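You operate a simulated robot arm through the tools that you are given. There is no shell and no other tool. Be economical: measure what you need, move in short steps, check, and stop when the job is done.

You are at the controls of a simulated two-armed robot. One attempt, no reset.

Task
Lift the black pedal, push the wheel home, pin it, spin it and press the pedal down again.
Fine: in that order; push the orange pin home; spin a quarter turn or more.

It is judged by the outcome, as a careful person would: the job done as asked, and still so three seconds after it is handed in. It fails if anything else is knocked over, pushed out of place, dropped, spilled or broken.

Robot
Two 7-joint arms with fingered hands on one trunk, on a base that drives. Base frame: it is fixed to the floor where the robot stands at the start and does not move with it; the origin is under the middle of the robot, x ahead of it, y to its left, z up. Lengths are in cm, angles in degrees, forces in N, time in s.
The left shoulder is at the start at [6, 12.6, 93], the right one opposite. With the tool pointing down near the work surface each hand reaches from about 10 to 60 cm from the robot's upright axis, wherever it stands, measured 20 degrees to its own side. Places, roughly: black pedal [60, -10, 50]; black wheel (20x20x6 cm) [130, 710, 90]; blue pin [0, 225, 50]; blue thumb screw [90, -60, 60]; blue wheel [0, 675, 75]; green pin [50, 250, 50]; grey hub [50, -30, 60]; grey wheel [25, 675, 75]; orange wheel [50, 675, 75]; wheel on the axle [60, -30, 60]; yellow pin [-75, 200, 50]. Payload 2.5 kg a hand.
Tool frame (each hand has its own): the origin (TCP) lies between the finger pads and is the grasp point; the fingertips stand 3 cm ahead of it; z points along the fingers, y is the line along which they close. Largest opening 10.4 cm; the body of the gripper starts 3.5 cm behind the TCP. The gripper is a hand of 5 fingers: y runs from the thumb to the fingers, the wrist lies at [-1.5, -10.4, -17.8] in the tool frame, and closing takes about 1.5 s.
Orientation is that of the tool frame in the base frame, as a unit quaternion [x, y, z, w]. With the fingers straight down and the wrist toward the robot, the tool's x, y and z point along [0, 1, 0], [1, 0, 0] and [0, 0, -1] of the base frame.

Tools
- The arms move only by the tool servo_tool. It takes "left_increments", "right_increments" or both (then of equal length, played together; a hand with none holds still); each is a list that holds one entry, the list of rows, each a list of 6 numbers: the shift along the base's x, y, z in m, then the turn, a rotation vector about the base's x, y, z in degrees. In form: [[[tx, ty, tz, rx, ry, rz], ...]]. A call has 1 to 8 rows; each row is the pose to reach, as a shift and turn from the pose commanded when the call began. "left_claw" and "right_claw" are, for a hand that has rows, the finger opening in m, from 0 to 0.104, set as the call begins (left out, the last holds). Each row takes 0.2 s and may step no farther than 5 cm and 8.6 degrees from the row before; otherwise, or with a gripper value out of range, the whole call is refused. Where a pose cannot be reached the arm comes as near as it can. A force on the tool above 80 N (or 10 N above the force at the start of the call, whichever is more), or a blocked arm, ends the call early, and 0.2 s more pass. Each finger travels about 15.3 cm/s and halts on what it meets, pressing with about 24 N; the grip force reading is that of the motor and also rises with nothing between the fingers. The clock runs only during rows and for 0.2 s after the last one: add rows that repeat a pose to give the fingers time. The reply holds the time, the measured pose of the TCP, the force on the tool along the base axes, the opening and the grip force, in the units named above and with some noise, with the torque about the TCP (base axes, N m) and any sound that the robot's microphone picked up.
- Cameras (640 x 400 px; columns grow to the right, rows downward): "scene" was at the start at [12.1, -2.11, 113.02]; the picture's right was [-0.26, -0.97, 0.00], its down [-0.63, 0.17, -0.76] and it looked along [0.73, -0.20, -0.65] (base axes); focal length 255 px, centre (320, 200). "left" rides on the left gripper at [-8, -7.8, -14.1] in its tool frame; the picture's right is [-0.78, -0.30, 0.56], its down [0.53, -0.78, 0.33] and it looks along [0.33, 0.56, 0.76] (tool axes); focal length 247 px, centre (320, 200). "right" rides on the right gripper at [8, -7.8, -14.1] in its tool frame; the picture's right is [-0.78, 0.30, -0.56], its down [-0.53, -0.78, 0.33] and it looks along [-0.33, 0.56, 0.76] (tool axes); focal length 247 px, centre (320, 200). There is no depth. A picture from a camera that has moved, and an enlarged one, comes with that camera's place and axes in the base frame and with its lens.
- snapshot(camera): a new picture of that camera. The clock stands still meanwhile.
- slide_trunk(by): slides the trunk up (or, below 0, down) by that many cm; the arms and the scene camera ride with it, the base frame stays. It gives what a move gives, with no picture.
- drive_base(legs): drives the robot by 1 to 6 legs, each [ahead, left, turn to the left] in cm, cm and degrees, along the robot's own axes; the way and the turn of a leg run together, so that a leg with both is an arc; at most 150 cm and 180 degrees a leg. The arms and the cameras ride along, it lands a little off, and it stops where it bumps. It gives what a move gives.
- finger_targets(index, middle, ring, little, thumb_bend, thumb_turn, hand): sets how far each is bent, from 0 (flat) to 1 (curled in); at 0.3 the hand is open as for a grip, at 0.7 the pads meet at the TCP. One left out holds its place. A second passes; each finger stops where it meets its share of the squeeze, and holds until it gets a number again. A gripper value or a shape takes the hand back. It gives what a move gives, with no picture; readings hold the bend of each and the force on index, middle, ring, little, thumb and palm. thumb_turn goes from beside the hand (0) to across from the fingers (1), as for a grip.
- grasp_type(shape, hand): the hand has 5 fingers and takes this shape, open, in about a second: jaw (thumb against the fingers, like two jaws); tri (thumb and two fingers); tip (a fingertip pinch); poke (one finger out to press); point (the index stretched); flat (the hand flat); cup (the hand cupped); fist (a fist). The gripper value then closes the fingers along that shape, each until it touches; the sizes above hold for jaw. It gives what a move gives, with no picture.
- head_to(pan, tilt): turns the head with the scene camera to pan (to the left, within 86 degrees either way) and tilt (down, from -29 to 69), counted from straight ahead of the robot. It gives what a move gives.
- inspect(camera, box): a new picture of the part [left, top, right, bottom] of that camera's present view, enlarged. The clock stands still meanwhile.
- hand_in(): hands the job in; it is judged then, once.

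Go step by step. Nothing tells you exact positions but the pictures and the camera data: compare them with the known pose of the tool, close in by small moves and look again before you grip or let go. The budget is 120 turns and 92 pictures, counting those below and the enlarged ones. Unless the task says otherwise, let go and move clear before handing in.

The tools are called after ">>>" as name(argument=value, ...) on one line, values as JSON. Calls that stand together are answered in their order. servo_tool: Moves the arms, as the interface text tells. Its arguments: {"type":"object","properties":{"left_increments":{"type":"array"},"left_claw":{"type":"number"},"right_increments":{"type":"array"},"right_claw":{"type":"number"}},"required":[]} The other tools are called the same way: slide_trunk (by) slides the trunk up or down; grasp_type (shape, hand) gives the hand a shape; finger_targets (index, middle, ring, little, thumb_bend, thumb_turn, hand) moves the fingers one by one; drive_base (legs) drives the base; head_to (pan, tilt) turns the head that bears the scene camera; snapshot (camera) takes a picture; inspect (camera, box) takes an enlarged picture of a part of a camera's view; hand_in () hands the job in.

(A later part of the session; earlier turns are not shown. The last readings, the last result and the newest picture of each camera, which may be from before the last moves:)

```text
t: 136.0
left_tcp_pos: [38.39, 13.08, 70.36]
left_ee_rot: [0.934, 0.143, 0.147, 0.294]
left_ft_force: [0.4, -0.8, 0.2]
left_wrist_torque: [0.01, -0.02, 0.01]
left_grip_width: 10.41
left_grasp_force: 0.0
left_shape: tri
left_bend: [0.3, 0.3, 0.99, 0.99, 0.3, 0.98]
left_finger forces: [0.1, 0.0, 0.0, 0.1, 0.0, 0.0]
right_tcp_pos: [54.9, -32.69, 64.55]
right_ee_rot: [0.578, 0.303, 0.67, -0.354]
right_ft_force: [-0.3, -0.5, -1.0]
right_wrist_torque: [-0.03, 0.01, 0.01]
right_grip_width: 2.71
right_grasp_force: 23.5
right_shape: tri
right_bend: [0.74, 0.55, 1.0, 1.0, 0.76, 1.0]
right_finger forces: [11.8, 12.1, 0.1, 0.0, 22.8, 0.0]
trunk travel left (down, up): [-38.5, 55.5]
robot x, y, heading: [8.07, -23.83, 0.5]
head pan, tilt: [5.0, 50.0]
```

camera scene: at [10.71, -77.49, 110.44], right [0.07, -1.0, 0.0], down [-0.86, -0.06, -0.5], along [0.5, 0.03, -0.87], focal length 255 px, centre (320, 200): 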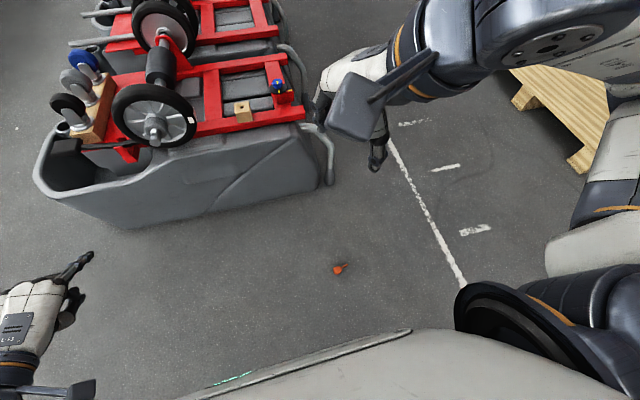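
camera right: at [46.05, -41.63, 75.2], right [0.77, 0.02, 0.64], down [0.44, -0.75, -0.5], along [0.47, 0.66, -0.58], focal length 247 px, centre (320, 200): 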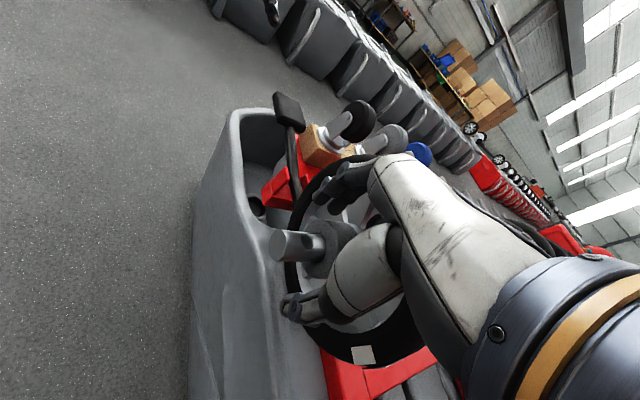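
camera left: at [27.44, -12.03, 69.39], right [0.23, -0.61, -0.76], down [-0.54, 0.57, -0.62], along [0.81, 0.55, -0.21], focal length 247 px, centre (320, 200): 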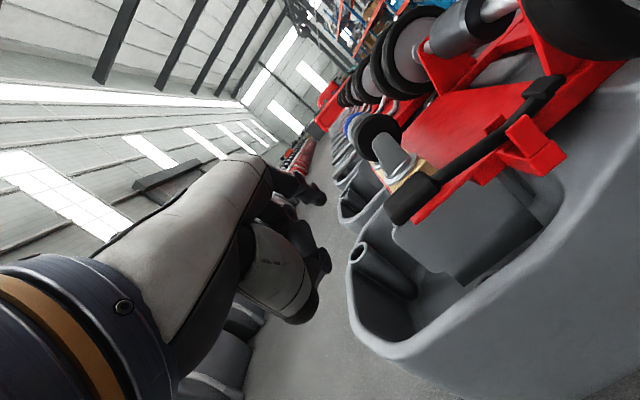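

The force vanished; I nudge another 5 mm left to decide.

>>> servo_tool(right_increments=[[[-0.0016, 0.0047, 0, 0, 0, 0]]])

```text
t: 136.4
left_tcp_pos: [38.27, 13.09, 70.46]
left_ee_rot: [0.934, 0.143, 0.146, 0.294]
left_ft_force: [0.2, 0.3, -0.6]
left_wrist_torque: [-0.03, -0.02, 0.0]
left_grip_width: 10.4
left_grasp_force: 0.1
left_shape: tri
left_bend: [0.3, 0.3, 0.99, 0.99, 0.3, 0.98]
left_finger forces: [0.0, 0.1, 0.1, 0.0, 0.0, 0.1]
right_tcp_pos: [54.72, -32.11, 64.63]
right_ee_rot: [0.577, 0.303, 0.671, -0.354]
right_ft_force: [-0.1, -0.7, 0.1]
right_wrist_torque: [-0.08, -0.03, -0.05]
right_grip_width: 2.69
right_grasp_force: 24.3
right_shape: tri
right_bend: [0.74, 0.55, 1.0, 1.0, 0.76, 1.0]
right_finger forces: [11.6, 13.4, 0.0, 0.0, 22.7, 0.0]
trunk travel left (down, up): [-38.5, 55.5]
robot x, y, heading: [8.07, -23.55, 0.6]
head pan, tilt: [5.0, 50.0]
```

It's free, so the pin is beside the axle's left side, which now gives me an accurate reference: the hole centre is 1.7 cm to the right of where it touched. I raise, shift right, and lower onto it.

>>> servo_tool(right_increments=[[[0, 0, 0.024, 0, 0, 0], [0.0042, -0.0123, 0.024, 0, 0, 0], [0.0084, -0.0246, 0.024, 0, 0, 0], [0.0084, -0.0246, 0.017, 0, 0, 0], [0.0084, -0.0246, 0.013, 0, 0, 0]]])

```text
t: 137.6
left_tcp_pos: [38.24, 13.13, 70.42]
left_ee_rot: [0.934, 0.142, 0.146, 0.294]
left_ft_force: [-0.9, -0.3, -0.6]
left_wrist_torque: [0.02, -0.01, -0.03]
left_grip_width: 10.38
left_grasp_force: 0.1
left_shape: tri
left_bend: [0.3, 0.3, 0.99, 0.99, 0.3, 0.98]
left_finger forces: [0.1, 0.0, 0.0, 0.0, 0.0, 0.0]
right_tcp_pos: [55.61, -34.47, 65.8]
right_ee_rot: [0.576, 0.303, 0.67, -0.356]
right_ft_force: [-0.4, -0.2, -1.0]
right_wrist_torque: [-0.01, 0.0, -0.01]
right_grip_width: 2.7
right_grasp_force: 24.1
right_shape: tri
right_bend: [0.74, 0.55, 1.0, 1.0, 0.76, 1.0]
right_finger forces: [11.3, 12.8, 0.0, 0.1, 23.0, 0.0]
trunk travel left (down, up): [-38.5, 55.5]
robot x, y, heading: [8.04, -23.88, 0.6]
head pan, tilt: [5.0, 50.0]
```

>>> servo_tool(right_increments=[[[0, 0, -0.003, 0, 0, 0], [0, 0, -0.006, 0, 0, 0]]])

```text
t: 138.2
left_tcp_pos: [38.3, 13.19, 70.53]
left_ee_rot: [0.933, 0.144, 0.148, 0.294]
left_ft_force: [0.4, 0.1, 0.8]
left_wrist_torque: [0.0, -0.01, 0.05]
left_grip_width: 10.39
left_grasp_force: 0.0
left_shape: tri
left_bend: [0.3, 0.3, 0.99, 0.99, 0.3, 0.98]
left_finger forces: [0.0, 0.1, 0.0, 0.1, 0.1, 0.1]
right_tcp_pos: [55.59, -34.54, 65.25]
right_ee_rot: [0.577, 0.303, 0.67, -0.355]
right_ft_force: [-0.1, 0.7, -0.7]
right_wrist_torque: [0.02, -0.01, -0.02]
right_grip_width: 2.7
right_grasp_force: 24.2
right_shape: tri
right_bend: [0.74, 0.55, 1.0, 1.0, 0.76, 1.0]
right_finger forces: [11.2, 12.8, 0.1, 0.0, 22.9, 0.0]
trunk travel left (down, up): [-38.5, 55.5]
robot x, y, heading: [8.15, -23.6, 0.7]
head pan, tilt: [5.0, 50.0]
```

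No contact at z 65.2 either; I lower further step by step.

>>> servo_tool(right_increments=[[[0, 0, -0.003, 0, 0, 0], [0, 0, -0.006, 0, 0, 0]]])

```text
t: 138.8
left_tcp_pos: [38.27, 13.18, 70.45]
left_ee_rot: [0.934, 0.143, 0.147, 0.294]
left_ft_force: [-1.1, 0.6, -0.5]
left_wrist_torque: [0.05, 0.0, 0.0]
left_grip_width: 10.4
left_grasp_force: 0.0
left_shape: tri
left_bend: [0.3, 0.3, 0.99, 0.99, 0.3, 0.98]
left_finger forces: [0.0, 0.1, 0.1, 0.1, 0.0, 0.0]
right_tcp_pos: [55.5, -34.57, 64.76]
right_ee_rot: [0.576, 0.304, 0.671, -0.355]
right_ft_force: [0.1, 0.2, 0.0]
right_wrist_torque: [0.02, -0.03, 0.02]
right_grip_width: 2.7
right_grasp_force: 24.2
right_shape: tri
right_bend: [0.74, 0.55, 1.0, 1.0, 0.76, 1.0]
right_finger forces: [11.3, 12.9, 0.0, 0.1, 22.8, 0.1]
trunk travel left (down, up): [-38.5, 55.5]
robot x, y, heading: [8.2, -23.7, 0.4]
head pan, tilt: [5.0, 50.0]
```

Still no force: either in the hole or past the axle's other side. I nudge 5 mm left to feel.

>>> servo_tool(right_increments=[[[-0.0016, 0.0047, 0, 0, 0, 0]]])

```text
t: 139.2
left_tcp_pos: [38.32, 13.02, 70.51]
left_ee_rot: [0.934, 0.143, 0.146, 0.294]
left_ft_force: [0.5, -0.1, -0.5]
left_wrist_torque: [0.0, 0.01, -0.01]
left_grip_width: 10.4
left_grasp_force: 0.1
left_shape: tri
left_bend: [0.3, 0.3, 0.99, 0.99, 0.3, 0.98]
left_finger forces: [0.0, 0.0, 0.1, 0.1, 0.1, 0.1]
right_tcp_pos: [55.42, -34.13, 64.64]
right_ee_rot: [0.576, 0.303, 0.671, -0.355]
right_ft_force: [0.1, 0.3, 0.8]
right_wrist_torque: [0.04, 0.0, 0.02]
right_grip_width: 2.69
right_grasp_force: 24.3
right_shape: tri
right_bend: [0.74, 0.55, 1.0, 1.0, 0.76, 1.0]
right_finger forces: [11.2, 12.8, 0.0, 0.1, 22.8, 0.1]
trunk travel left (down, up): [-38.5, 55.5]
robot x, y, heading: [8.47, -24.01, 0.5]
head pan, tilt: [5.0, 50.0]
```

I can't tell by feel, so I spend the last picture on the side view.

>>> inspect(camera="left", box=[330, 125, 386, 173])

```text
8.33 times, centred on (358, 149) of left
camera zoom: at [24.54, 23.67, 75.36], right [-0.57, -0.32, -0.76], down [0.47, 0.63, -0.62], along [0.68, -0.71, -0.21], focal length 2058 px, centre (3, 625)
```

zoom: 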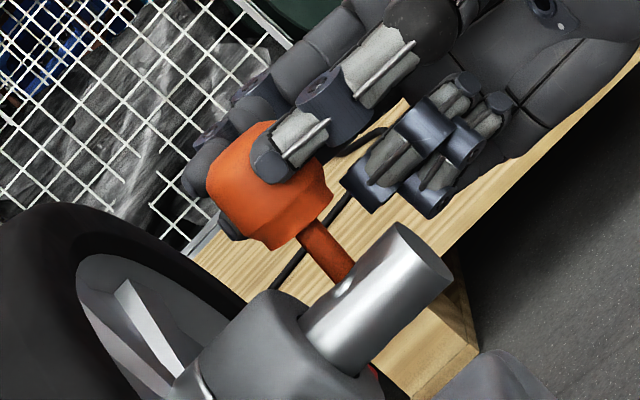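

The shaft now passes behind the axle on its far side. Putting the torque readings together, the earlier descent at TCP [54.93,-32.9] met no vertical force below axle-top height, so the pin was most likely entering the hole there. I lift fully clear and go back to exactly that spot.

>>> servo_tool(right_increments=[[[0, 0, 0.02, 0, 0, 0], [0, 0, 0.032, 0, 0, 0], [-0.0025, 0.006, 0.032, 0, 0, 0], [-0.0049, 0.012, 0.032, 0, 0, 0], [-0.0049, 0.012, 0.02, 0, 0, 0], [-0.0049, 0.012, 0.012, 0, 0, 0]]])

>>> servo_tool(right_increments=[[[0, 0, -0.004, 0, 0, 0], [0, 0, -0.008, 0, 0, 0]]])

```text
t: 140.6
left_tcp_pos: [38.39, 13.12, 70.44]
left_ee_rot: [0.934, 0.143, 0.147, 0.294]
left_ft_force: [0.9, -0.7, -0.4]
left_wrist_torque: [0.01, 0.01, 0.01]
left_grip_width: 10.4
left_grasp_force: 0.0
left_shape: tri
left_bend: [0.3, 0.3, 0.99, 0.99, 0.3, 0.98]
left_finger forces: [0.1, 0.1, 0.0, 0.1, 0.1, 0.0]
right_tcp_pos: [54.85, -32.9, 66.06]
right_ee_rot: [0.577, 0.303, 0.671, -0.354]
right_ft_force: [-0.6, 0.5, 0.8]
right_wrist_torque: [0.03, 0.0, 0.02]
right_grip_width: 2.69
right_grasp_force: 24.2
right_shape: tri
right_bend: [0.74, 0.55, 1.0, 1.0, 0.76, 1.0]
right_finger forces: [11.3, 12.2, 0.1, 0.0, 22.8, 0.1]
trunk travel left (down, up): [-38.5, 55.5]
robot x, y, heading: [8.66, -24.06, 0.8]
head pan, tilt: [5.0, 50.0]
```

```text
t: 141.2
left_tcp_pos: [38.3, 13.0, 70.39]
left_ee_rot: [0.933, 0.143, 0.146, 0.294]
left_ft_force: [1.4, -0.1, -1.1]
left_wrist_torque: [0.0, 0.0, -0.02]
left_grip_width: 10.38
left_grasp_force: 0.1
left_shape: tri
left_bend: [0.3, 0.3, 0.99, 0.99, 0.3, 0.98]
left_finger forces: [0.0, 0.0, 0.0, 0.0, 0.1, 0.0]
right_tcp_pos: [54.91, -32.92, 65.24]
right_ee_rot: [0.576, 0.303, 0.67, -0.356]
right_ft_force: [-0.3, 1.0, -0.3]
right_wrist_torque: [0.07, -0.01, 0.04]
right_grip_width: 2.69
right_grasp_force: 23.7
right_shape: tri
right_bend: [0.74, 0.55, 1.0, 1.0, 0.76, 1.0]
right_finger forces: [11.5, 11.6, 0.0, 0.1, 22.7, 0.0]
trunk travel left (down, up): [-38.5, 55.5]
robot x, y, heading: [8.03, -24.0, 0.5]
head pan, tilt: [5.0, 50.0]
```

Same behaviour: it goes down without vertical force but with a slight sideways torque. I keep descending.

>>> servo_tool(right_increments=[[[-0.0007, 0.002, -0.005, 0, 0, 0], [-0.0007, 0.002, -0.01, 0, 0, 0]]])

>>> servo_tool(right_increments=[[[0, 0, -0.004, 0, 0, 0], [0, 0, -0.008, 0, 0, 0]]])

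```text
t: 141.8
left_tcp_pos: [38.25, 13.12, 70.54]
left_ee_rot: [0.934, 0.142, 0.146, 0.294]
left_ft_force: [-0.2, -0.3, 0.7]
left_wrist_torque: [0.01, -0.01, 0.01]
left_grip_width: 10.37
left_grasp_force: 0.1
left_shape: tri
left_bend: [0.3, 0.3, 0.99, 0.99, 0.3, 0.98]
left_finger forces: [0.0, 0.0, 0.1, 0.0, 0.0, 0.0]
right_tcp_pos: [54.86, -32.62, 64.16]
right_ee_rot: [0.577, 0.303, 0.671, -0.355]
right_ft_force: [0.2, 0.0, -0.6]
right_wrist_torque: [0.0, 0.04, 0.03]
right_grip_width: 2.68
right_grasp_force: 24.0
right_shape: tri
right_bend: [0.74, 0.55, 1.0, 1.0, 0.76, 1.0]
right_finger forces: [11.5, 11.5, 0.1, 0.1, 22.8, 0.1]
trunk travel left (down, up): [-38.5, 55.5]
robot x, y, heading: [8.24, -23.56, 0.4]
head pan, tilt: [5.0, 50.0]
```

```text
t: 142.4
left_tcp_pos: [38.31, 13.03, 70.47]
left_ee_rot: [0.934, 0.143, 0.146, 0.294]
left_ft_force: [0.3, 0.6, -0.3]
left_wrist_torque: [0.04, -0.02, -0.01]
left_grip_width: 10.41
left_grasp_force: 0.0
left_shape: tri
left_bend: [0.3, 0.3, 0.99, 0.99, 0.3, 0.98]
left_finger forces: [0.0, 0.0, 0.0, 0.0, 0.0, 0.0]
right_tcp_pos: [54.9, -32.76, 63.26]
right_ee_rot: [0.578, 0.303, 0.669, -0.355]
right_ft_force: [0.4, 1.4, 0.9]
right_wrist_torque: [0.03, -0.02, 0.04]
right_grip_width: 2.66
right_grasp_force: 23.8
right_shape: tri
right_bend: [0.74, 0.56, 1.0, 1.0, 0.76, 1.0]
right_finger forces: [11.5, 12.3, 0.0, 0.1, 23.0, 0.1]
trunk travel left (down, up): [-38.5, 55.5]
robot x, y, heading: [8.03, -23.73, 0.7]
head pan, tilt: [5.0, 50.0]
```

Still free at z 63.3. The head's collar should meet the axle at about z 62.8 if the shaft is in the hole; I continue.

>>> servo_tool(right_increments=[[[0, 0, -0.004, 0, 0, 0], [0, 0, -0.008, 0, 0, 0]]])

```text
t: 143.0
left_tcp_pos: [38.23, 13.2, 70.41]
left_ee_rot: [0.934, 0.142, 0.146, 0.294]
left_ft_force: [0.5, -0.7, 0.0]
left_wrist_torque: [0.02, 0.0, -0.01]
left_grip_width: 10.38
left_grasp_force: 0.1
left_shape: tri
left_bend: [0.3, 0.3, 0.99, 0.99, 0.3, 0.98]
left_finger forces: [0.2, 0.0, 0.0, 0.0, 0.0, 0.0]
right_tcp_pos: [54.99, -32.66, 62.94]
right_ee_rot: [0.572, 0.304, 0.675, -0.354]
right_ft_force: [-2.0, 2.2, 16.0]
right_wrist_torque: [0.22, -0.33, 0.02]
right_grip_width: 2.63
right_grasp_force: 23.9
right_shape: tri
right_bend: [0.74, 0.56, 1.0, 1.0, 0.76, 0.99]
right_finger forces: [11.4, 24.2, 0.0, 0.0, 23.3, 0.0]
trunk travel left (down, up): [-38.5, 55.5]
robot x, y, heading: [8.35, -23.82, 0.6]
head pan, tilt: [5.0, 50.0]
```

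It stopped at 16 N just where expected. To confirm the pin is in the hole, I raise 6 mm and nudge 8 mm left, which should be firmly resisted.

>>> servo_tool(right_increments=[[[0, 0, 0.006, 0, 0, 0], [-0.0013, 0.0038, 0.006, 0, 0, 0], [-0.0026, 0.0076, 0.006, 0, 0, 0]]])

```text
t: 143.8
left_tcp_pos: [38.38, 13.09, 70.43]
left_ee_rot: [0.934, 0.143, 0.146, 0.294]
left_ft_force: [-0.2, 0.4, 1.1]
left_wrist_torque: [0.02, 0.01, 0.0]
left_grip_width: 10.38
left_grasp_force: 0.1
left_shape: tri
left_bend: [0.3, 0.3, 0.99, 0.99, 0.3, 0.98]
left_finger forces: [0.0, 0.0, 0.0, 0.1, 0.0, 0.1]
right_tcp_pos: [54.51, -32.17, 63.23]
right_ee_rot: [0.576, 0.302, 0.672, -0.354]
right_ft_force: [4.0, -8.7, 8.8]
right_wrist_torque: [0.01, -0.21, -0.28]
right_grip_width: 2.69
right_grasp_force: 24.4
right_shape: tri
right_bend: [0.74, 0.54, 1.0, 1.0, 0.76, 1.0]
right_finger forces: [13.8, 25.6, 0.0, 0.1, 18.7, 0.1]
trunk travel left (down, up): [-38.5, 55.5]
robot x, y, heading: [8.18, -23.75, 0.4]
head pan, tilt: [5.0, 50.0]
```

There's firm resistance to the left. I now test 7 mm to the right of the neutral place.

>>> servo_tool(right_increments=[[[0.0026, -0.0076, 0, 0, 0, 0], [0.0037, -0.0108, 0, 0, 0, 0], [0.0049, -0.0142, 0, 0, 0, 0]]])

```text
t: 144.6
left_tcp_pos: [38.26, 13.19, 70.37]
left_ee_rot: [0.934, 0.142, 0.146, 0.295]
left_ft_force: [0.8, 0.1, -0.3]
left_wrist_torque: [0.01, -0.01, -0.03]
left_grip_width: 10.4
left_grasp_force: 0.0
left_shape: tri
left_bend: [0.3, 0.3, 0.99, 0.99, 0.3, 0.98]
left_finger forces: [0.1, 0.0, 0.1, 0.1, 0.0, 0.2]
right_tcp_pos: [54.89, -32.95, 63.19]
right_ee_rot: [0.577, 0.306, 0.668, -0.357]
right_ft_force: [6.7, 17.6, 5.2]
right_wrist_torque: [0.07, -0.06, 0.16]
right_grip_width: 2.5
right_grasp_force: 23.9
right_shape: tri
right_bend: [0.74, 0.56, 1.0, 1.0, 0.75, 1.0]
right_finger forces: [11.5, 11.1, 0.1, 0.1, 24.5, 0.1]
trunk travel left (down, up): [-38.5, 55.5]
robot x, y, heading: [8.13, -24.34, 0.5]
head pan, tilt: [5.0, 50.0]
```

It is firmly resisted both ways, so the shaft is captured in the hole. I relax to neutral, open the fingers and draw the hand straight back.

>>> servo_tool(right_increments=[[[-0.0014, 0.004, 0, 0, 0, 0], [-0.0014, 0.004, 0, 0, 0, 0]]])

>>> servo_tool(right_increments=[[[0, 0, 0, 0, 0, 0], [0, 0, 0, 0, 0, 0], [0, 0, 0, 0, 0, 0], [0, 0, 0, 0, 0, 0]]], right_claw=0.065)

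```text
t: 145.2
left_tcp_pos: [38.37, 13.14, 70.3]
left_ee_rot: [0.934, 0.142, 0.146, 0.295]
left_ft_force: [0.5, 0.1, 0.8]
left_wrist_torque: [-0.03, 0.0, 0.0]
left_grip_width: 10.4
left_grasp_force: 0.0
left_shape: tri
left_bend: [0.3, 0.3, 0.99, 0.99, 0.3, 0.98]
left_finger forces: [0.0, 0.0, 0.0, 0.0, 0.0, 0.1]
right_tcp_pos: [54.86, -32.8, 63.12]
right_ee_rot: [0.576, 0.304, 0.671, -0.355]
right_ft_force: [7.2, 14.3, 5.7]
right_wrist_torque: [0.09, -0.1, 0.12]
right_grip_width: 2.5
right_grasp_force: 24.1
right_shape: tri
right_bend: [0.74, 0.57, 1.0, 1.0, 0.75, 1.0]
right_finger forces: [12.1, 11.4, 0.0, 0.1, 23.0, 0.0]
trunk travel left (down, up): [-38.5, 55.5]
robot x, y, heading: [8.2, -23.69, 0.3]
head pan, tilt: [5.0, 50.0]
```

```text
t: 146.2
left_tcp_pos: [38.34, 13.11, 70.44]
left_ee_rot: [0.934, 0.143, 0.147, 0.294]
left_ft_force: [-0.2, -0.3, 0.5]
left_wrist_torque: [-0.03, 0.02, 0.01]
left_grip_width: 10.38
left_grasp_force: 0.1
left_shape: tri
left_bend: [0.3, 0.3, 0.99, 0.99, 0.3, 0.98]
left_finger forces: [0.1, 0.0, 0.1, 0.1, 0.1, 0.0]
right_tcp_pos: [54.86, -33.01, 63.11]
right_ee_rot: [0.577, 0.303, 0.67, -0.354]
right_ft_force: [0.1, 0.6, 0.8]
right_wrist_torque: [0.01, 0.03, 0.03]
right_grip_width: 6.46
right_grasp_force: 0.0
right_shape: tri
right_bend: [0.73, 0.4, 0.99, 0.99, 0.63, 1.0]
right_finger forces: [0.0, 0.1, 0.1, 0.1, 0.0, 0.0]
trunk travel left (down, up): [-38.5, 55.5]
robot x, y, heading: [8.26, -23.9, 0.6]
head pan, tilt: [5.0, 50.0]
```

Force dropped to zero on release. I open fully and retreat backward.

>>> servo_tool(right_increments=[[[0, 0, 0, 0, 0, 0], [0, 0, 0, 0, 0, 0], [0, 0, 0, 0, 0, 0], [-0.015, -0.022, 0.0, 0, 0, 0], [-0.035, -0.05, 0.0, 0, 0, 0], [-0.06, -0.085, 0.0, 0, 0, 0], [-0.075, -0.12, 0.02, 0, 0, 0], [-0.085, -0.15, 0.05, 0, 0, 0]]], right_claw=0.1)

```text
t: 148.0
left_tcp_pos: [38.39, 13.09, 70.48]
left_ee_rot: [0.934, 0.143, 0.147, 0.294]
left_ft_force: [0.2, -0.7, 0.4]
left_wrist_torque: [-0.02, 0.0, 0.01]
left_grip_width: 10.37
left_grasp_force: 0.1
left_shape: tri
left_bend: [0.3, 0.3, 0.99, 0.99, 0.3, 0.98]
left_finger forces: [0.1, 0.0, 0.0, 0.1, 0.0, 0.0]
right_tcp_pos: [46.08, -48.01, 68.01]
right_ee_rot: [0.577, 0.305, 0.67, -0.355]
right_ft_force: [0.6, -0.9, -0.6]
right_wrist_torque: [0.02, -0.03, 0.0]
right_grip_width: 10.02
right_grasp_force: 0.0
right_shape: tri
right_bend: [0.31, 0.31, 0.99, 0.99, 0.31, 0.98]
right_finger forces: [0.0, 0.1, 0.0, 0.0, 0.0, 0.0]
trunk travel left (down, up): [-38.5, 55.5]
robot x, y, heading: [8.1, -23.95, 0.7]
head pan, tilt: [5.0, 50.0]
```

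The right hand is clear. To push the pin fully home, I use the left hand in poke shape: I turn it straight down and bring it toward the pin from above, moving the right hand further away.

>>> grasp_type(hand="left", shape="poke")

>>> servo_tool(left_increments=[[[0.01, -0.03, 0.015, 2.6, 4.2, 5.5], [0.02, -0.06, 0.03, 5.2, 8.35, 10.95], [0.03, -0.09, 0.045, 7.8, 12.5, 16.4], [0.04, -0.12, 0.06, 10.4, 16.7, 21.9], [0.05, -0.15, 0.075, 13, 20.9, 27.4], [0.06, -0.18, 0.09, 15.6, 25, 32.9], [0.07, -0.215, 0.1, 18.2, 29.2, 38.3], [0.077, -0.25, 0.105, 20.8, 33.4, 43.8]]], right_increments=[[[-0.01, -0.012, 0.006, 0, 0, 0], [-0.02, -0.024, 0.012, 0, 0, 0], [-0.03, -0.036, 0.018, 0, 0, 0], [-0.04, -0.048, 0.024, 0, 0, 0], [-0.05, -0.06, 0.03, 0, 0, 0], [-0.06, -0.072, 0.036, 0, 0, 0], [-0.07, -0.084, 0.042, 0, 0, 0], [-0.08, -0.096, 0.048, 0, 0, 0]]])

```text
t: 148.9
left_tcp_pos: [38.28, 13.15, 70.41]
left_ee_rot: [0.934, 0.143, 0.146, 0.293]
left_ft_force: [-0.1, -0.8, 0.2]
left_wrist_torque: [-0.02, 0.03, 0.03]
left_grip_width: 0.0
left_grasp_force: 0.1
left_shape: poke
left_bend: [0.7, 0.7, 0.99, 0.99, 1.0, 1.0]
left_finger forces: [0.0, 0.0, 0.0, 0.0, 0.1, 0.0]
right_tcp_pos: [46.19, -48.05, 68.0]
right_ee_rot: [0.577, 0.303, 0.67, -0.356]
right_ft_force: [-0.4, 0.6, -0.1]
right_wrist_torque: [0.0, 0.02, 0.0]
right_grip_width: 10.01
right_grasp_force: 0.2
right_shape: tri
right_bend: [0.31, 0.31, 0.99, 0.99, 0.31, 0.98]
right_finger forces: [0.0, 0.0, 0.1, 0.0, 0.0, 0.0]
trunk travel left (down, up): [-38.5, 55.5]
robot x, y, heading: [8.24, -23.59, 0.4]
head pan, tilt: [5.0, 50.0]
```

```text
t: 150.9
left_tcp_pos: [43.85, -6.39, 73.24]
left_ee_rot: [0.84, 0.535, -0.019, -0.088]
left_ft_force: [0.2, 0.9, -1.0]
left_wrist_torque: [-0.02, -0.06, -0.04]
left_grip_width: 0.0
left_grasp_force: 0.0
left_shape: poke
left_bend: [0.7, 0.7, 0.99, 0.99, 1.0, 1.0]
left_finger forces: [0.0, 0.0, 0.0, 0.0, 0.0, 0.0]
left hand out of reach, approached as far as the arm can: row 6, 7, 8
right_tcp_pos: [38.3, -57.36, 72.96]
right_ee_rot: [0.578, 0.303, 0.67, -0.355]
right_ft_force: [0.6, 0.4, 1.2]
right_wrist_torque: [-0.01, -0.03, -0.02]
right_grip_width: 10.02
right_grasp_force: 0.1
right_shape: tri
right_bend: [0.31, 0.31, 0.99, 0.99, 0.31, 0.98]
right_finger forces: [0.0, 0.1, 0.0, 0.0, 0.1, 0.0]
trunk travel left (down, up): [-38.5, 55.5]
robot x, y, heading: [8.25, -23.72, 0.9]
head pan, tilt: [5.0, 50.0]
stopped in row 8 (left hand): the arm was blocked; the commanded pose is now the measured one
```

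The left arm is at its limit sideways, but its pose is good (nearly straight down). I shift the whole robot instead, so the left fingertips come above the pin head.

>>> drive_base(legs=[[0, -25, 0], [12.4, 0, 0]])

```text
t: 153.6
left_tcp_pos: [56.65, -31.56, 73.25]
left_ee_rot: [0.841, 0.534, -0.019, -0.087]
left_ft_force: [-0.2, 0.0, -0.1]
left_wrist_torque: [0.02, 0.0, 0.01]
left_grip_width: 0.0
left_grasp_force: 0.1
left_shape: poke
left_bend: [0.7, 0.7, 0.99, 0.99, 1.0, 1.0]
left_finger forces: [0.0, 0.1, 0.0, 0.0, 0.1, 0.0]
right_tcp_pos: [51.14, -82.77, 73.09]
right_ee_rot: [0.577, 0.303, 0.671, -0.354]
right_ft_force: [0.2, 0.7, 0.4]
right_wrist_torque: [0.01, 0.01, -0.02]
right_grip_width: 10.03
right_grasp_force: 0.1
right_shape: tri
right_bend: [0.31, 0.31, 0.99, 0.99, 0.31, 0.98]
right_finger forces: [0.0, 0.0, 0.0, 0.1, 0.1, 0.0]
trunk travel left (down, up): [-38.5, 55.5]
robot x, y, heading: [21.28, -49.39, 0.7]
head pan, tilt: [5.0, 50.0]
```

Fingertips are above the pin head at z 70. I lower until contact and press.

>>> servo_tool(left_increments=[[[0, 0, -0.02, 0, 0, 0], [0, 0, -0.04, 0, 0, 0], [0, 0, -0.05, 0, 0, 0], [0, 0, -0.06, 0, 0, 0], [0, 0, -0.066, 0, 0, 0]]])

```text
t: 154.8
left_tcp_pos: [56.86, -31.34, 67.64]
left_ee_rot: [0.841, 0.535, -0.002, -0.081]
left_ft_force: [-14.5, 2.9, 61.9]
left_wrist_torque: [2.06, -2.55, 0.35]
left_grip_width: 0.0
left_grasp_force: 0.0
left_shape: poke
left_bend: [0.7, 0.7, 0.99, 0.99, 1.0, 1.0]
left_finger forces: [0.1, 0.0, 13.9, 52.8, 0.1, 0.0]
right_tcp_pos: [50.83, -82.65, 73.13]
right_ee_rot: [0.575, 0.302, 0.673, -0.355]
right_ft_force: [-0.1, -0.1, 0.2]
right_wrist_torque: [0.04, -0.01, -0.03]
right_grip_width: 10.03
right_grasp_force: 0.0
right_shape: tri
right_bend: [0.31, 0.31, 0.99, 0.99, 0.31, 0.98]
right_finger forces: [0.0, 0.0, 0.1, 0.1, 0.0, 0.1]
trunk travel left (down, up): [-38.5, 55.5]
robot x, y, heading: [20.97, -49.06, 0.7]
head pan, tilt: [5.0, 50.0]
```

The curled outer fingers landed on the tyre instead. I lift, yaw the hand 40° left so they point away from the wheel, and press again.

>>> servo_tool(left_increments=[[[0, 0, 0.03, 0, 0, 0], [0.001, 0.001, 0.06, 0, 0, 8], [0.002, 0.002, 0.06, 0, 0, 16], [0.003, 0.003, 0.06, 0, 0, 24], [0.004, 0.004, 0.06, 0, 0, 32], [0.0045, 0.0045, 0.06, 0, 0, 40]]])

>>> servo_tool(left_increments=[[[0, 0, -0.02, 0, 0, 0], [0, 0, -0.04, 0, 0, 0], [0, 0, -0.05, 0, 0, 0], [0, 0, -0.058, 0, 0, 0], [0, 0, -0.064, 0, 0, 0]]])

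```text
t: 156.2
left_tcp_pos: [50.81, -17.67, 72.1]
left_ee_rot: [0.619, 0.781, -0.053, -0.062]
left_ft_force: [-0.3, 0.3, 1.5]
left_wrist_torque: [-0.02, 0.0, 0.01]
left_grip_width: 0.0
left_grasp_force: 0.1
left_shape: poke
left_bend: [0.7, 0.7, 0.99, 0.99, 1.0, 1.0]
left_finger forces: [0.0, 0.0, 0.1, 0.0, 0.0, 0.1]
left hand out of reach, approached as far as the arm can: row 3, 4, 5, 6
right_tcp_pos: [51.15, -82.56, 72.93]
right_ee_rot: [0.577, 0.302, 0.671, -0.355]
right_ft_force: [0.1, 1.2, -0.1]
right_wrist_torque: [0.01, 0.0, -0.03]
right_grip_width: 10.02
right_grasp_force: 0.1
right_shape: tri
right_bend: [0.31, 0.31, 0.99, 0.99, 0.31, 0.98]
right_finger forces: [0.0, 0.0, 0.1, 0.0, 0.0, 0.0]
trunk travel left (down, up): [-38.5, 55.5]
robot x, y, heading: [20.89, -49.12, 0.6]
head pan, tilt: [5.0, 50.0]
```

```text
t: 157.4
left_tcp_pos: [49.83, -16.22, 65.8]
left_ee_rot: [0.608, 0.789, -0.049, -0.074]
left_ft_force: [0.3, 0.2, -0.4]
left_wrist_torque: [0.01, 0.02, 0.02]
left_grip_width: 0.02
left_grasp_force: 0.0
left_shape: poke
left_bend: [0.7, 0.7, 0.99, 0.99, 1.0, 1.0]
left_finger forces: [0.0, 0.1, 0.0, 0.0, 0.0, 0.1]
left hand out of reach, approached as far as the arm can: row 1, 2, 3, 4, 5
right_tcp_pos: [51.09, -82.56, 72.95]
right_ee_rot: [0.577, 0.303, 0.671, -0.355]
right_ft_force: [0.7, -0.7, 0.7]
right_wrist_torque: [0.0, 0.03, 0.03]
right_grip_width: 10.0
right_grasp_force: 0.1
right_shape: tri
right_bend: [0.31, 0.31, 0.99, 0.99, 0.31, 0.98]
right_finger forces: [0.1, 0.0, 0.1, 0.0, 0.1, 0.0]
trunk travel left (down, up): [-38.5, 55.5]
robot x, y, heading: [21.16, -49.12, 0.6]
head pan, tilt: [5.0, 50.0]
```

The yaw is achieved, but the arm shifted left to reach it. I raise the hand and again bring it over with the base.

>>> servo_tool(left_increments=[[[0, 0, 0.03, 0, 0, 0], [0, 0, 0.06, 0, 0, 0], [0, 0, 0.085, 0, 0, 0]]])

```text
t: 158.2
left_tcp_pos: [49.61, -15.82, 72.83]
left_ee_rot: [0.607, 0.79, -0.047, -0.075]
left_ft_force: [-0.1, 0.0, -0.4]
left_wrist_torque: [-0.04, 0.02, -0.02]
left_grip_width: 0.0
left_grasp_force: 0.2
left_shape: poke
left_bend: [0.7, 0.7, 0.99, 0.99, 1.0, 1.0]
left_finger forces: [0.0, 0.0, 0.1, 0.0, 0.0, 0.0]
left hand out of reach, approached as far as the arm can: row 3
right_tcp_pos: [51.14, -82.54, 72.91]
right_ee_rot: [0.577, 0.303, 0.671, -0.354]
right_ft_force: [-0.5, 0.8, -0.3]
right_wrist_torque: [0.04, 0.02, 0.01]
right_grip_width: 10.04
right_grasp_force: 0.1
right_shape: tri
right_bend: [0.31, 0.31, 0.99, 0.99, 0.31, 0.98]
right_finger forces: [0.0, 0.0, 0.1, 0.0, 0.0, 0.0]
trunk travel left (down, up): [-38.5, 55.5]
robot x, y, heading: [21.0, -49.12, 0.5]
head pan, tilt: [5.0, 50.0]
```

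>>> drive_base(legs=[[0, -15.3, 0], [7.5, 0, 0]])

```text
t: 160.2
left_tcp_pos: [57.56, -31.15, 72.93]
left_ee_rot: [0.609, 0.788, -0.047, -0.075]
left_ft_force: [-0.7, -1.2, -0.3]
left_wrist_torque: [-0.01, 0.01, -0.02]
left_grip_width: 0.0
left_grasp_force: 0.2
left_shape: poke
left_bend: [0.7, 0.7, 0.99, 0.99, 1.0, 1.0]
left_finger forces: [0.1, 0.0, 0.0, 0.0, 0.0, 0.0]
right_tcp_pos: [58.41, -98.13, 73.05]
right_ee_rot: [0.577, 0.302, 0.672, -0.353]
right_ft_force: [0.3, -0.4, 0.2]
right_wrist_torque: [-0.04, 0.0, -0.02]
right_grip_width: 10.01
right_grasp_force: 0.1
right_shape: tri
right_bend: [0.31, 0.31, 0.99, 0.99, 0.31, 0.98]
right_finger forces: [0.0, 0.1, 0.0, 0.0, 0.0, 0.0]
trunk travel left (down, up): [-38.5, 55.5]
robot x, y, heading: [28.39, -64.54, 0.1]
head pan, tilt: [5.0, 50.0]
```

The fingertips are over the head. I lower and press.

>>> servo_tool(left_increments=[[[-0.004, 0, -0.02, 0, 0, 0], [-0.004, 0, -0.035, 0, 0, 0], [-0.004, 0, -0.045, 0, 0, 0], [-0.004, 0, -0.055, 0, 0, 0], [-0.004, 0, -0.062, 0, 0, 0]]])

```text
t: 161.4
left_tcp_pos: [57.19, -31.34, 67.34]
left_ee_rot: [0.611, 0.788, -0.039, -0.072]
left_ft_force: [-13.5, -6.5, 37.3]
left_wrist_torque: [0.45, -1.29, 0.16]
left_grip_width: 0.0
left_grasp_force: 0.0
left_shape: poke
left_bend: [0.7, 0.7, 0.99, 0.99, 1.0, 1.0]
left_finger forces: [19.6, 24.5, 0.0, 0.0, 0.0, 0.1]
right_tcp_pos: [58.29, -98.21, 73.09]
right_ee_rot: [0.577, 0.3, 0.673, -0.353]
right_ft_force: [-0.1, 0.6, 0.6]
right_wrist_torque: [0.0, 0.0, 0.03]
right_grip_width: 10.0
right_grasp_force: 0.0
right_shape: tri
right_bend: [0.31, 0.31, 0.99, 0.99, 0.31, 0.98]
right_finger forces: [0.0, 0.0, 0.0, 0.0, 0.0, 0.0]
trunk travel left (down, up): [-38.5, 55.5]
robot x, y, heading: [28.57, -64.14, 0.5]
head pan, tilt: [5.0, 50.0]
```

The backs of the fingers rest on the tyre's top edge. I lift, tilt the hand forward 40° so that only the fingertips lead, and try again.

>>> servo_tool(left_increments=[[[-0.01, -0.002, 0.03, 0, 0, 0], [-0.02, -0.003, 0.055, 2.6, -7.6, 0], [-0.02, -0.003, 0.055, 5.2, -15.1, 0], [-0.02, -0.003, 0.055, 7.8, -22.7, 0], [-0.02, -0.003, 0.055, 10.4, -30.2, 0], [-0.02, -0.003, 0.055, 13, -37.8, 0]]])

```text
t: 162.7
left_tcp_pos: [60.53, -28.1, 76.68]
left_ee_rot: [0.613, 0.722, 0.303, 0.101]
left_ft_force: [-0.2, 0.6, -0.2]
left_wrist_torque: [-0.01, -0.03, -0.02]
left_grip_width: 0.0
left_grasp_force: 0.0
left_shape: poke
left_bend: [0.7, 0.7, 0.99, 0.99, 1.0, 1.0]
left_finger forces: [0.1, 0.0, 0.1, 0.1, 0.0, 0.0]
left hand out of reach, approached as far as the arm can: row 2, 3, 4, 5, 6
right_tcp_pos: [58.64, -98.1, 72.94]
right_ee_rot: [0.578, 0.301, 0.671, -0.354]
right_ft_force: [0.5, 0.1, -0.3]
right_wrist_torque: [-0.01, 0.0, -0.01]
right_grip_width: 10.02
right_grasp_force: 0.1
right_shape: tri
right_bend: [0.31, 0.31, 0.99, 0.99, 0.31, 0.98]
right_finger forces: [0.1, 0.0, 0.1, 0.0, 0.0, 0.0]
trunk travel left (down, up): [-38.5, 55.5]
robot x, y, heading: [28.55, -64.15, 0.3]
head pan, tilt: [5.0, 50.0]
stopped in row 6 (left hand): the arm was blocked; the commanded pose is now the measured one
```

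The tilt is right, just the place is off. I shift the base to put the fingertips over the head, then lower with the trunk so that the arm keeps its posture.

>>> drive_base(legs=[[-5.5, -3.9, 0]])

>>> slide_trunk(by=-9)

```text
t: 163.7
left_tcp_pos: [55.11, -31.87, 76.62]
left_ee_rot: [0.613, 0.723, 0.303, 0.1]
left_ft_force: [0.3, 0.0, -0.5]
left_wrist_torque: [0.0, 0.05, -0.02]
left_grip_width: 0.03
left_grasp_force: 0.0
left_shape: poke
left_bend: [0.7, 0.7, 0.99, 0.99, 1.0, 1.0]
left_finger forces: [0.1, 0.0, 0.1, 0.1, 0.0, 0.0]
right_tcp_pos: [53.13, -102.02, 73.11]
right_ee_rot: [0.578, 0.301, 0.671, -0.354]
right_ft_force: [-0.1, 0.6, -0.4]
right_wrist_torque: [0.01, 0.03, -0.02]
right_grip_width: 10.0
right_grasp_force: 0.1
right_shape: tri
right_bend: [0.31, 0.31, 0.99, 0.99, 0.31, 0.98]
right_finger forces: [0.0, 0.0, 0.0, 0.0, 0.0, 0.1]
trunk travel left (down, up): [-38.5, 55.5]
robot x, y, heading: [23.57, -68.44, 0.4]
head pan, tilt: [5.0, 50.0]
```

```text
t: 164.9
left_tcp_pos: [55.06, -31.78, 67.57]
left_ee_rot: [0.613, 0.722, 0.303, 0.1]
left_ft_force: [0.4, 0.6, 0.1]
left_wrist_torque: [-0.02, -0.03, 0.06]
left_grip_width: 0.03
left_grasp_force: 0.1
left_shape: poke
left_bend: [0.7, 0.7, 0.99, 0.99, 1.0, 1.0]
left_finger forces: [0.1, 0.1, 0.0, 0.0, 0.0, 0.1]
right_tcp_pos: [53.19, -101.81, 63.99]
right_ee_rot: [0.577, 0.301, 0.672, -0.353]
right_ft_force: [-0.5, 0.4, 0.1]
right_wrist_torque: [0.01, 0.0, 0.01]
right_grip_width: 10.04
right_grasp_force: 0.1
right_shape: tri
right_bend: [0.31, 0.31, 0.99, 0.99, 0.31, 0.98]
right_finger forces: [0.0, 0.0, 0.0, 0.1, 0.0, 0.0]
trunk travel left (down, up): [-29.5, 64.5]
robot x, y, heading: [23.33, -68.32, 0.2]
head pan, tilt: [5.0, 50.0]
```

Fingertips are at about z 65.2, free. I press down in small steps to find the head.

>>> servo_tool(left_increments=[[[0, 0, -0.005, 0, 0, 0], [0, 0, -0.01, 0, 0, 0], [0, 0, -0.015, 0, 0, 0], [0, 0, -0.02, 0, 0, 0]]])

```text
t: 165.9
left_tcp_pos: [55.46, -30.29, 67.05]
left_ee_rot: [0.636, 0.693, 0.334, 0.064]
left_ft_force: [0.1, -0.9, 2.1]
left_wrist_torque: [-0.02, -0.01, -0.01]
left_grip_width: 0.01
left_grasp_force: 0.1
left_shape: poke
left_bend: [0.7, 0.7, 0.99, 0.99, 1.0, 1.0]
left_finger forces: [1.5, 0.0, 0.1, 0.0, 0.0, 0.0]
right_tcp_pos: [53.21, -101.97, 64.0]
right_ee_rot: [0.578, 0.301, 0.671, -0.353]
right_ft_force: [-0.3, -1.0, -0.3]
right_wrist_torque: [0.03, -0.03, 0.0]
right_grip_width: 10.01
right_grasp_force: 0.0
right_shape: tri
right_bend: [0.31, 0.31, 0.99, 0.99, 0.31, 0.98]
right_finger forces: [0.0, 0.0, 0.1, 0.0, 0.1, 0.1]
trunk travel left (down, up): [-29.5, 64.5]
robot x, y, heading: [23.5, -68.09, 0.3]
head pan, tilt: [5.0, 50.0]
```

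The index lightly touches the head at about z 64.7, so the pin stands in place. I press down with the trunk.

>>> slide_trunk(by=-1)

```text
t: 166.5
left_tcp_pos: [55.67, -30.38, 66.99]
left_ee_rot: [0.631, 0.691, 0.346, 0.069]
left_ft_force: [-8.3, -2.0, 31.4]
left_wrist_torque: [-0.07, -0.44, -0.03]
left_grip_width: 0.0
left_grasp_force: 0.0
left_shape: poke
left_bend: [0.7, 0.7, 0.99, 0.99, 1.0, 1.0]
left_finger forces: [31.8, 0.0, 0.0, 0.0, 0.1, 0.0]
right_tcp_pos: [53.09, -101.95, 62.93]
right_ee_rot: [0.577, 0.301, 0.672, -0.354]
right_ft_force: [-0.1, -0.1, 0.3]
right_wrist_torque: [-0.02, 0.0, 0.03]
right_grip_width: 10.02
right_grasp_force: 0.1
right_shape: tri
right_bend: [0.31, 0.31, 0.99, 0.99, 0.31, 0.98]
right_finger forces: [0.1, 0.0, 0.0, 0.1, 0.0, 0.1]
trunk travel left (down, up): [-28.5, 65.5]
robot x, y, heading: [23.3, -67.88, 0.2]
head pan, tilt: [5.0, 50.0]
```

It holds solid at 32 N. One more centimetre to press with about 60 N and make sure it is home.

>>> slide_trunk(by=-1)

```text
t: 167.1
left_tcp_pos: [55.75, -30.46, 66.9]
left_ee_rot: [0.627, 0.688, 0.359, 0.075]
left_ft_force: [-15.9, -4.7, 55.8]
left_wrist_torque: [-0.12, -0.66, -0.07]
left_grip_width: 0.01
left_grasp_force: 0.1
left_shape: poke
left_bend: [0.7, 0.7, 0.99, 0.99, 1.0, 1.0]
left_finger forces: [54.9, 0.0, 0.1, 0.1, 0.0, 0.0]
right_tcp_pos: [53.0, -102.04, 62.07]
right_ee_rot: [0.576, 0.3, 0.673, -0.354]
right_ft_force: [0.2, 0.1, -0.3]
right_wrist_torque: [0.0, 0.01, 0.01]
right_grip_width: 10.04
right_grasp_force: 0.1
right_shape: tri
right_bend: [0.31, 0.31, 0.99, 0.99, 0.31, 0.98]
right_finger forces: [0.0, 0.0, 0.0, 0.0, 0.1, 0.1]
trunk travel left (down, up): [-27.5, 66.5]
robot x, y, heading: [23.3, -68.0, 0.4]
head pan, tilt: [5.0, 50.0]
```

The pin is solid under 56 N, so it is home. Next is the spin: I raise the trunk, bring the robot back to the front position and set the right index finger to reach into the spokes on the wheel's right side.

>>> slide_trunk(by=11)

>>> drive_base(legs=[[-13, 0, 0], [0, 41.9, 0]])

>>> finger_targets(hand="right", index=0.7, middle=1.0, ring=1.0, little=1.0, thumb_bend=1.0)

```text
t: 168.5
left_tcp_pos: [55.91, -30.35, 76.57]
left_ee_rot: [0.633, 0.692, 0.34, 0.071]
left_ft_force: [0.7, -0.5, -0.5]
left_wrist_torque: [-0.01, -0.02, 0.01]
left_grip_width: 0.0
left_grasp_force: 0.1
left_shape: poke
left_bend: [0.7, 0.7, 0.99, 0.99, 1.0, 1.0]
left_finger forces: [0.1, 0.0, 0.1, 0.0, 0.0, 0.0]
right_tcp_pos: [53.16, -101.9, 73.03]
right_ee_rot: [0.578, 0.301, 0.671, -0.354]
right_ft_force: [0.4, -0.3, -1.1]
right_wrist_torque: [-0.04, -0.02, 0.0]
right_grip_width: 10.02
right_grasp_force: 0.0
right_shape: tri
right_bend: [0.31, 0.31, 0.99, 0.99, 0.31, 0.98]
right_finger forces: [0.0, 0.0, 0.1, 0.1, 0.1, 0.1]
trunk travel left (down, up): [-38.5, 55.5]
robot x, y, heading: [23.43, -68.18, 0.3]
head pan, tilt: [5.0, 50.0]
```

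```text
t: 172.0
left_tcp_pos: [42.95, 11.05, 76.72]
left_ee_rot: [0.634, 0.69, 0.341, 0.073]
left_ft_force: [0.1, 0.2, 0.0]
left_wrist_torque: [-0.02, 0.02, 0.03]
left_grip_width: 0.0
left_grasp_force: 0.1
left_shape: poke
left_bend: [0.7, 0.7, 0.99, 0.99, 1.0, 1.0]
left_finger forces: [0.0, 0.0, 0.0, 0.0, 0.0, 0.1]
right_tcp_pos: [39.73, -60.58, 73.02]
right_ee_rot: [0.578, 0.299, 0.673, -0.351]
right_ft_force: [0.5, 0.1, 0.2]
right_wrist_torque: [-0.01, 0.02, 0.01]
right_grip_width: 10.0
right_grasp_force: 0.1
right_shape: tri
right_bend: [0.31, 0.31, 0.99, 0.99, 0.31, 0.98]
right_finger forces: [0.0, 0.0, 0.0, 0.0, 0.0, 0.0]
trunk travel left (down, up): [-38.5, 55.5]
robot x, y, heading: [9.77, -26.44, -0.0]
head pan, tilt: [5.0, 50.0]
```

```text
t: 173.0
left_tcp_pos: [42.84, 11.06, 76.77]
left_ee_rot: [0.634, 0.69, 0.342, 0.072]
left_ft_force: [0.1, -0.2, 1.0]
left_wrist_torque: [0.01, 0.0, 0.0]
left_grip_width: 0.0
left_grasp_force: 0.0
left_shape: poke
left_bend: [0.7, 0.7, 0.99, 0.99, 1.0, 1.0]
left_finger forces: [0.0, 0.0, 0.0, 0.0, 0.1, 0.1]
right_tcp_pos: [39.66, -60.64, 73.05]
right_ee_rot: [0.578, 0.3, 0.672, -0.352]
right_ft_force: [-0.4, -0.1, 0.0]
right_wrist_torque: [-0.02, 0.0, 0.0]
right_grip_width: 0.79
right_grasp_force: 0.1
right_shape: fingers
right_bend: [0.53, 1.0, 1.0, 1.0, 0.88, 0.97]
right_finger forces: [0.0, 0.0, 0.1, 0.0, 0.1, 0.0]
trunk travel left (down, up): [-38.5, 55.5]
robot x, y, heading: [10.07, -26.78, 0.1]
head pan, tilt: [5.0, 50.0]
```

The index is nearly straight. I bring its tip in front of the wheel's upper right spokes, at about 60° above the axle's right.

>>> servo_tool(right_increments=[[[0.021, 0.033, -0.011, 0, 0, 0], [0.042, 0.066, -0.022, 0, 0, 0], [0.063, 0.099, -0.033, 0, 0, 0], [0.085, 0.132, -0.044, 0, 0, 0], [0.106, 0.164, -0.055, 0, 0, 0], [0.127, 0.197, -0.066, 0, 0, 0], [0.148, 0.23, -0.077, 0, 0, 0], [0.169, 0.263, -0.088, 0, 0, 0]]])

>>> servo_tool(right_increments=[[[0.01, 0.0035, 0, 0, 0, 0], [0.019, 0.0065, 0, 0, 0, 0], [0.028, 0.01, 0, 0, 0, 0], [0.036, 0.0125, 0, 0, 0, 0]]])

```text
t: 174.8
left_tcp_pos: [42.92, 11.09, 76.66]
left_ee_rot: [0.634, 0.69, 0.342, 0.073]
left_ft_force: [-0.1, -0.1, 0.5]
left_wrist_torque: [0.0, -0.01, -0.01]
left_grip_width: 0.0
left_grasp_force: 0.2
left_shape: poke
left_bend: [0.7, 0.7, 0.99, 0.99, 1.0, 1.0]
left_finger forces: [0.0, 0.0, 0.0, 0.1, 0.1, 0.0]
right_tcp_pos: [56.51, -34.09, 64.17]
right_ee_rot: [0.579, 0.3, 0.673, -0.35]
right_ft_force: [-0.1, 0.0, 0.5]
right_wrist_torque: [-0.02, 0.01, 0.0]
right_grip_width: 0.8
right_grasp_force: 0.0
right_shape: fingers
right_bend: [0.53, 1.0, 1.0, 1.0, 0.89, 0.97]
right_finger forces: [0.1, 0.0, 0.0, 0.0, 0.0, 0.1]
trunk travel left (down, up): [-38.5, 55.5]
robot x, y, heading: [9.71, -26.32, 0.1]
head pan, tilt: [5.0, 50.0]
```

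```text
t: 175.8
left_tcp_pos: [42.66, 10.86, 76.93]
left_ee_rot: [0.635, 0.689, 0.343, 0.074]
left_ft_force: [0.0, 0.7, 0.6]
left_wrist_torque: [0.03, 0.0, 0.0]
left_grip_width: 0.01
left_grasp_force: 0.1
left_shape: poke
left_bend: [0.7, 0.7, 0.99, 0.99, 1.0, 1.0]
left_finger forces: [0.0, 0.0, 0.0, 0.0, 0.0, 0.0]
right_tcp_pos: [59.55, -33.54, 64.11]
right_ee_rot: [0.578, 0.297, 0.675, -0.349]
right_ft_force: [-66.5, -33.2, 9.7]
right_wrist_torque: [0.28, -1.05, -1.13]
right_grip_width: 0.34
right_grasp_force: 36.9
right_shape: fingers
right_bend: [0.64, 1.0, 1.0, 1.0, 0.92, 0.96]
right_finger forces: [73.7, 0.0, 0.1, 0.0, 0.0, 0.1]
trunk travel left (down, up): [-38.5, 55.5]
robot x, y, heading: [9.78, -26.76, 0.2]
head pan, tilt: [5.0, 50.0]
```

The index is firmly against the spokes (74 N). I ease off slightly and sweep it down along a 120° arc to turn the wheel.

>>> servo_tool(right_increments=[[[-0.0026, -0.014, -0.0096, 0, 0, 0], [0.0006, -0.0231, -0.022, 0, 0, 0], [0.0025, -0.0288, -0.0365, 0, 0, 0], [0.0032, -0.0307, -0.052, 0, 0, 0], [0.0025, -0.0288, -0.0675, 0, 0, 0], [0.0006, -0.0231, -0.082, 0, 0, 0], [-0.0026, -0.014, -0.0944, 0, 0, 0], [-0.0066, -0.0023, -0.104, 0, 0, 0]]])

```text
t: 177.6
left_tcp_pos: [42.8, 11.19, 76.83]
left_ee_rot: [0.634, 0.69, 0.342, 0.073]
left_ft_force: [-0.3, 0.5, -1.2]
left_wrist_torque: [0.01, 0.04, -0.04]
left_grip_width: 0.0
left_grasp_force: 0.1
left_shape: poke
left_bend: [0.7, 0.7, 0.99, 0.99, 1.0, 1.0]
left_finger forces: [0.0, 0.1, 0.1, 0.1, 0.0, 0.0]
right_tcp_pos: [58.74, -33.18, 55.96]
right_ee_rot: [0.577, 0.299, 0.673, -0.353]
right_ft_force: [-0.7, 0.2, 0.2]
right_wrist_torque: [0.01, 0.0, 0.04]
right_grip_width: 0.85
right_grasp_force: 0.0
right_shape: fingers
right_bend: [0.54, 1.0, 1.0, 1.0, 0.9, 0.97]
right_finger forces: [0.0, 0.0, 0.0, 0.0, 0.1, 0.0]
right hand out of reach, approached as far as the arm can: row 6, 7, 8
trunk travel left (down, up): [-38.5, 55.5]
robot x, y, heading: [10.04, -26.86, 0.1]
head pan, tilt: [5.0, 50.0]
```

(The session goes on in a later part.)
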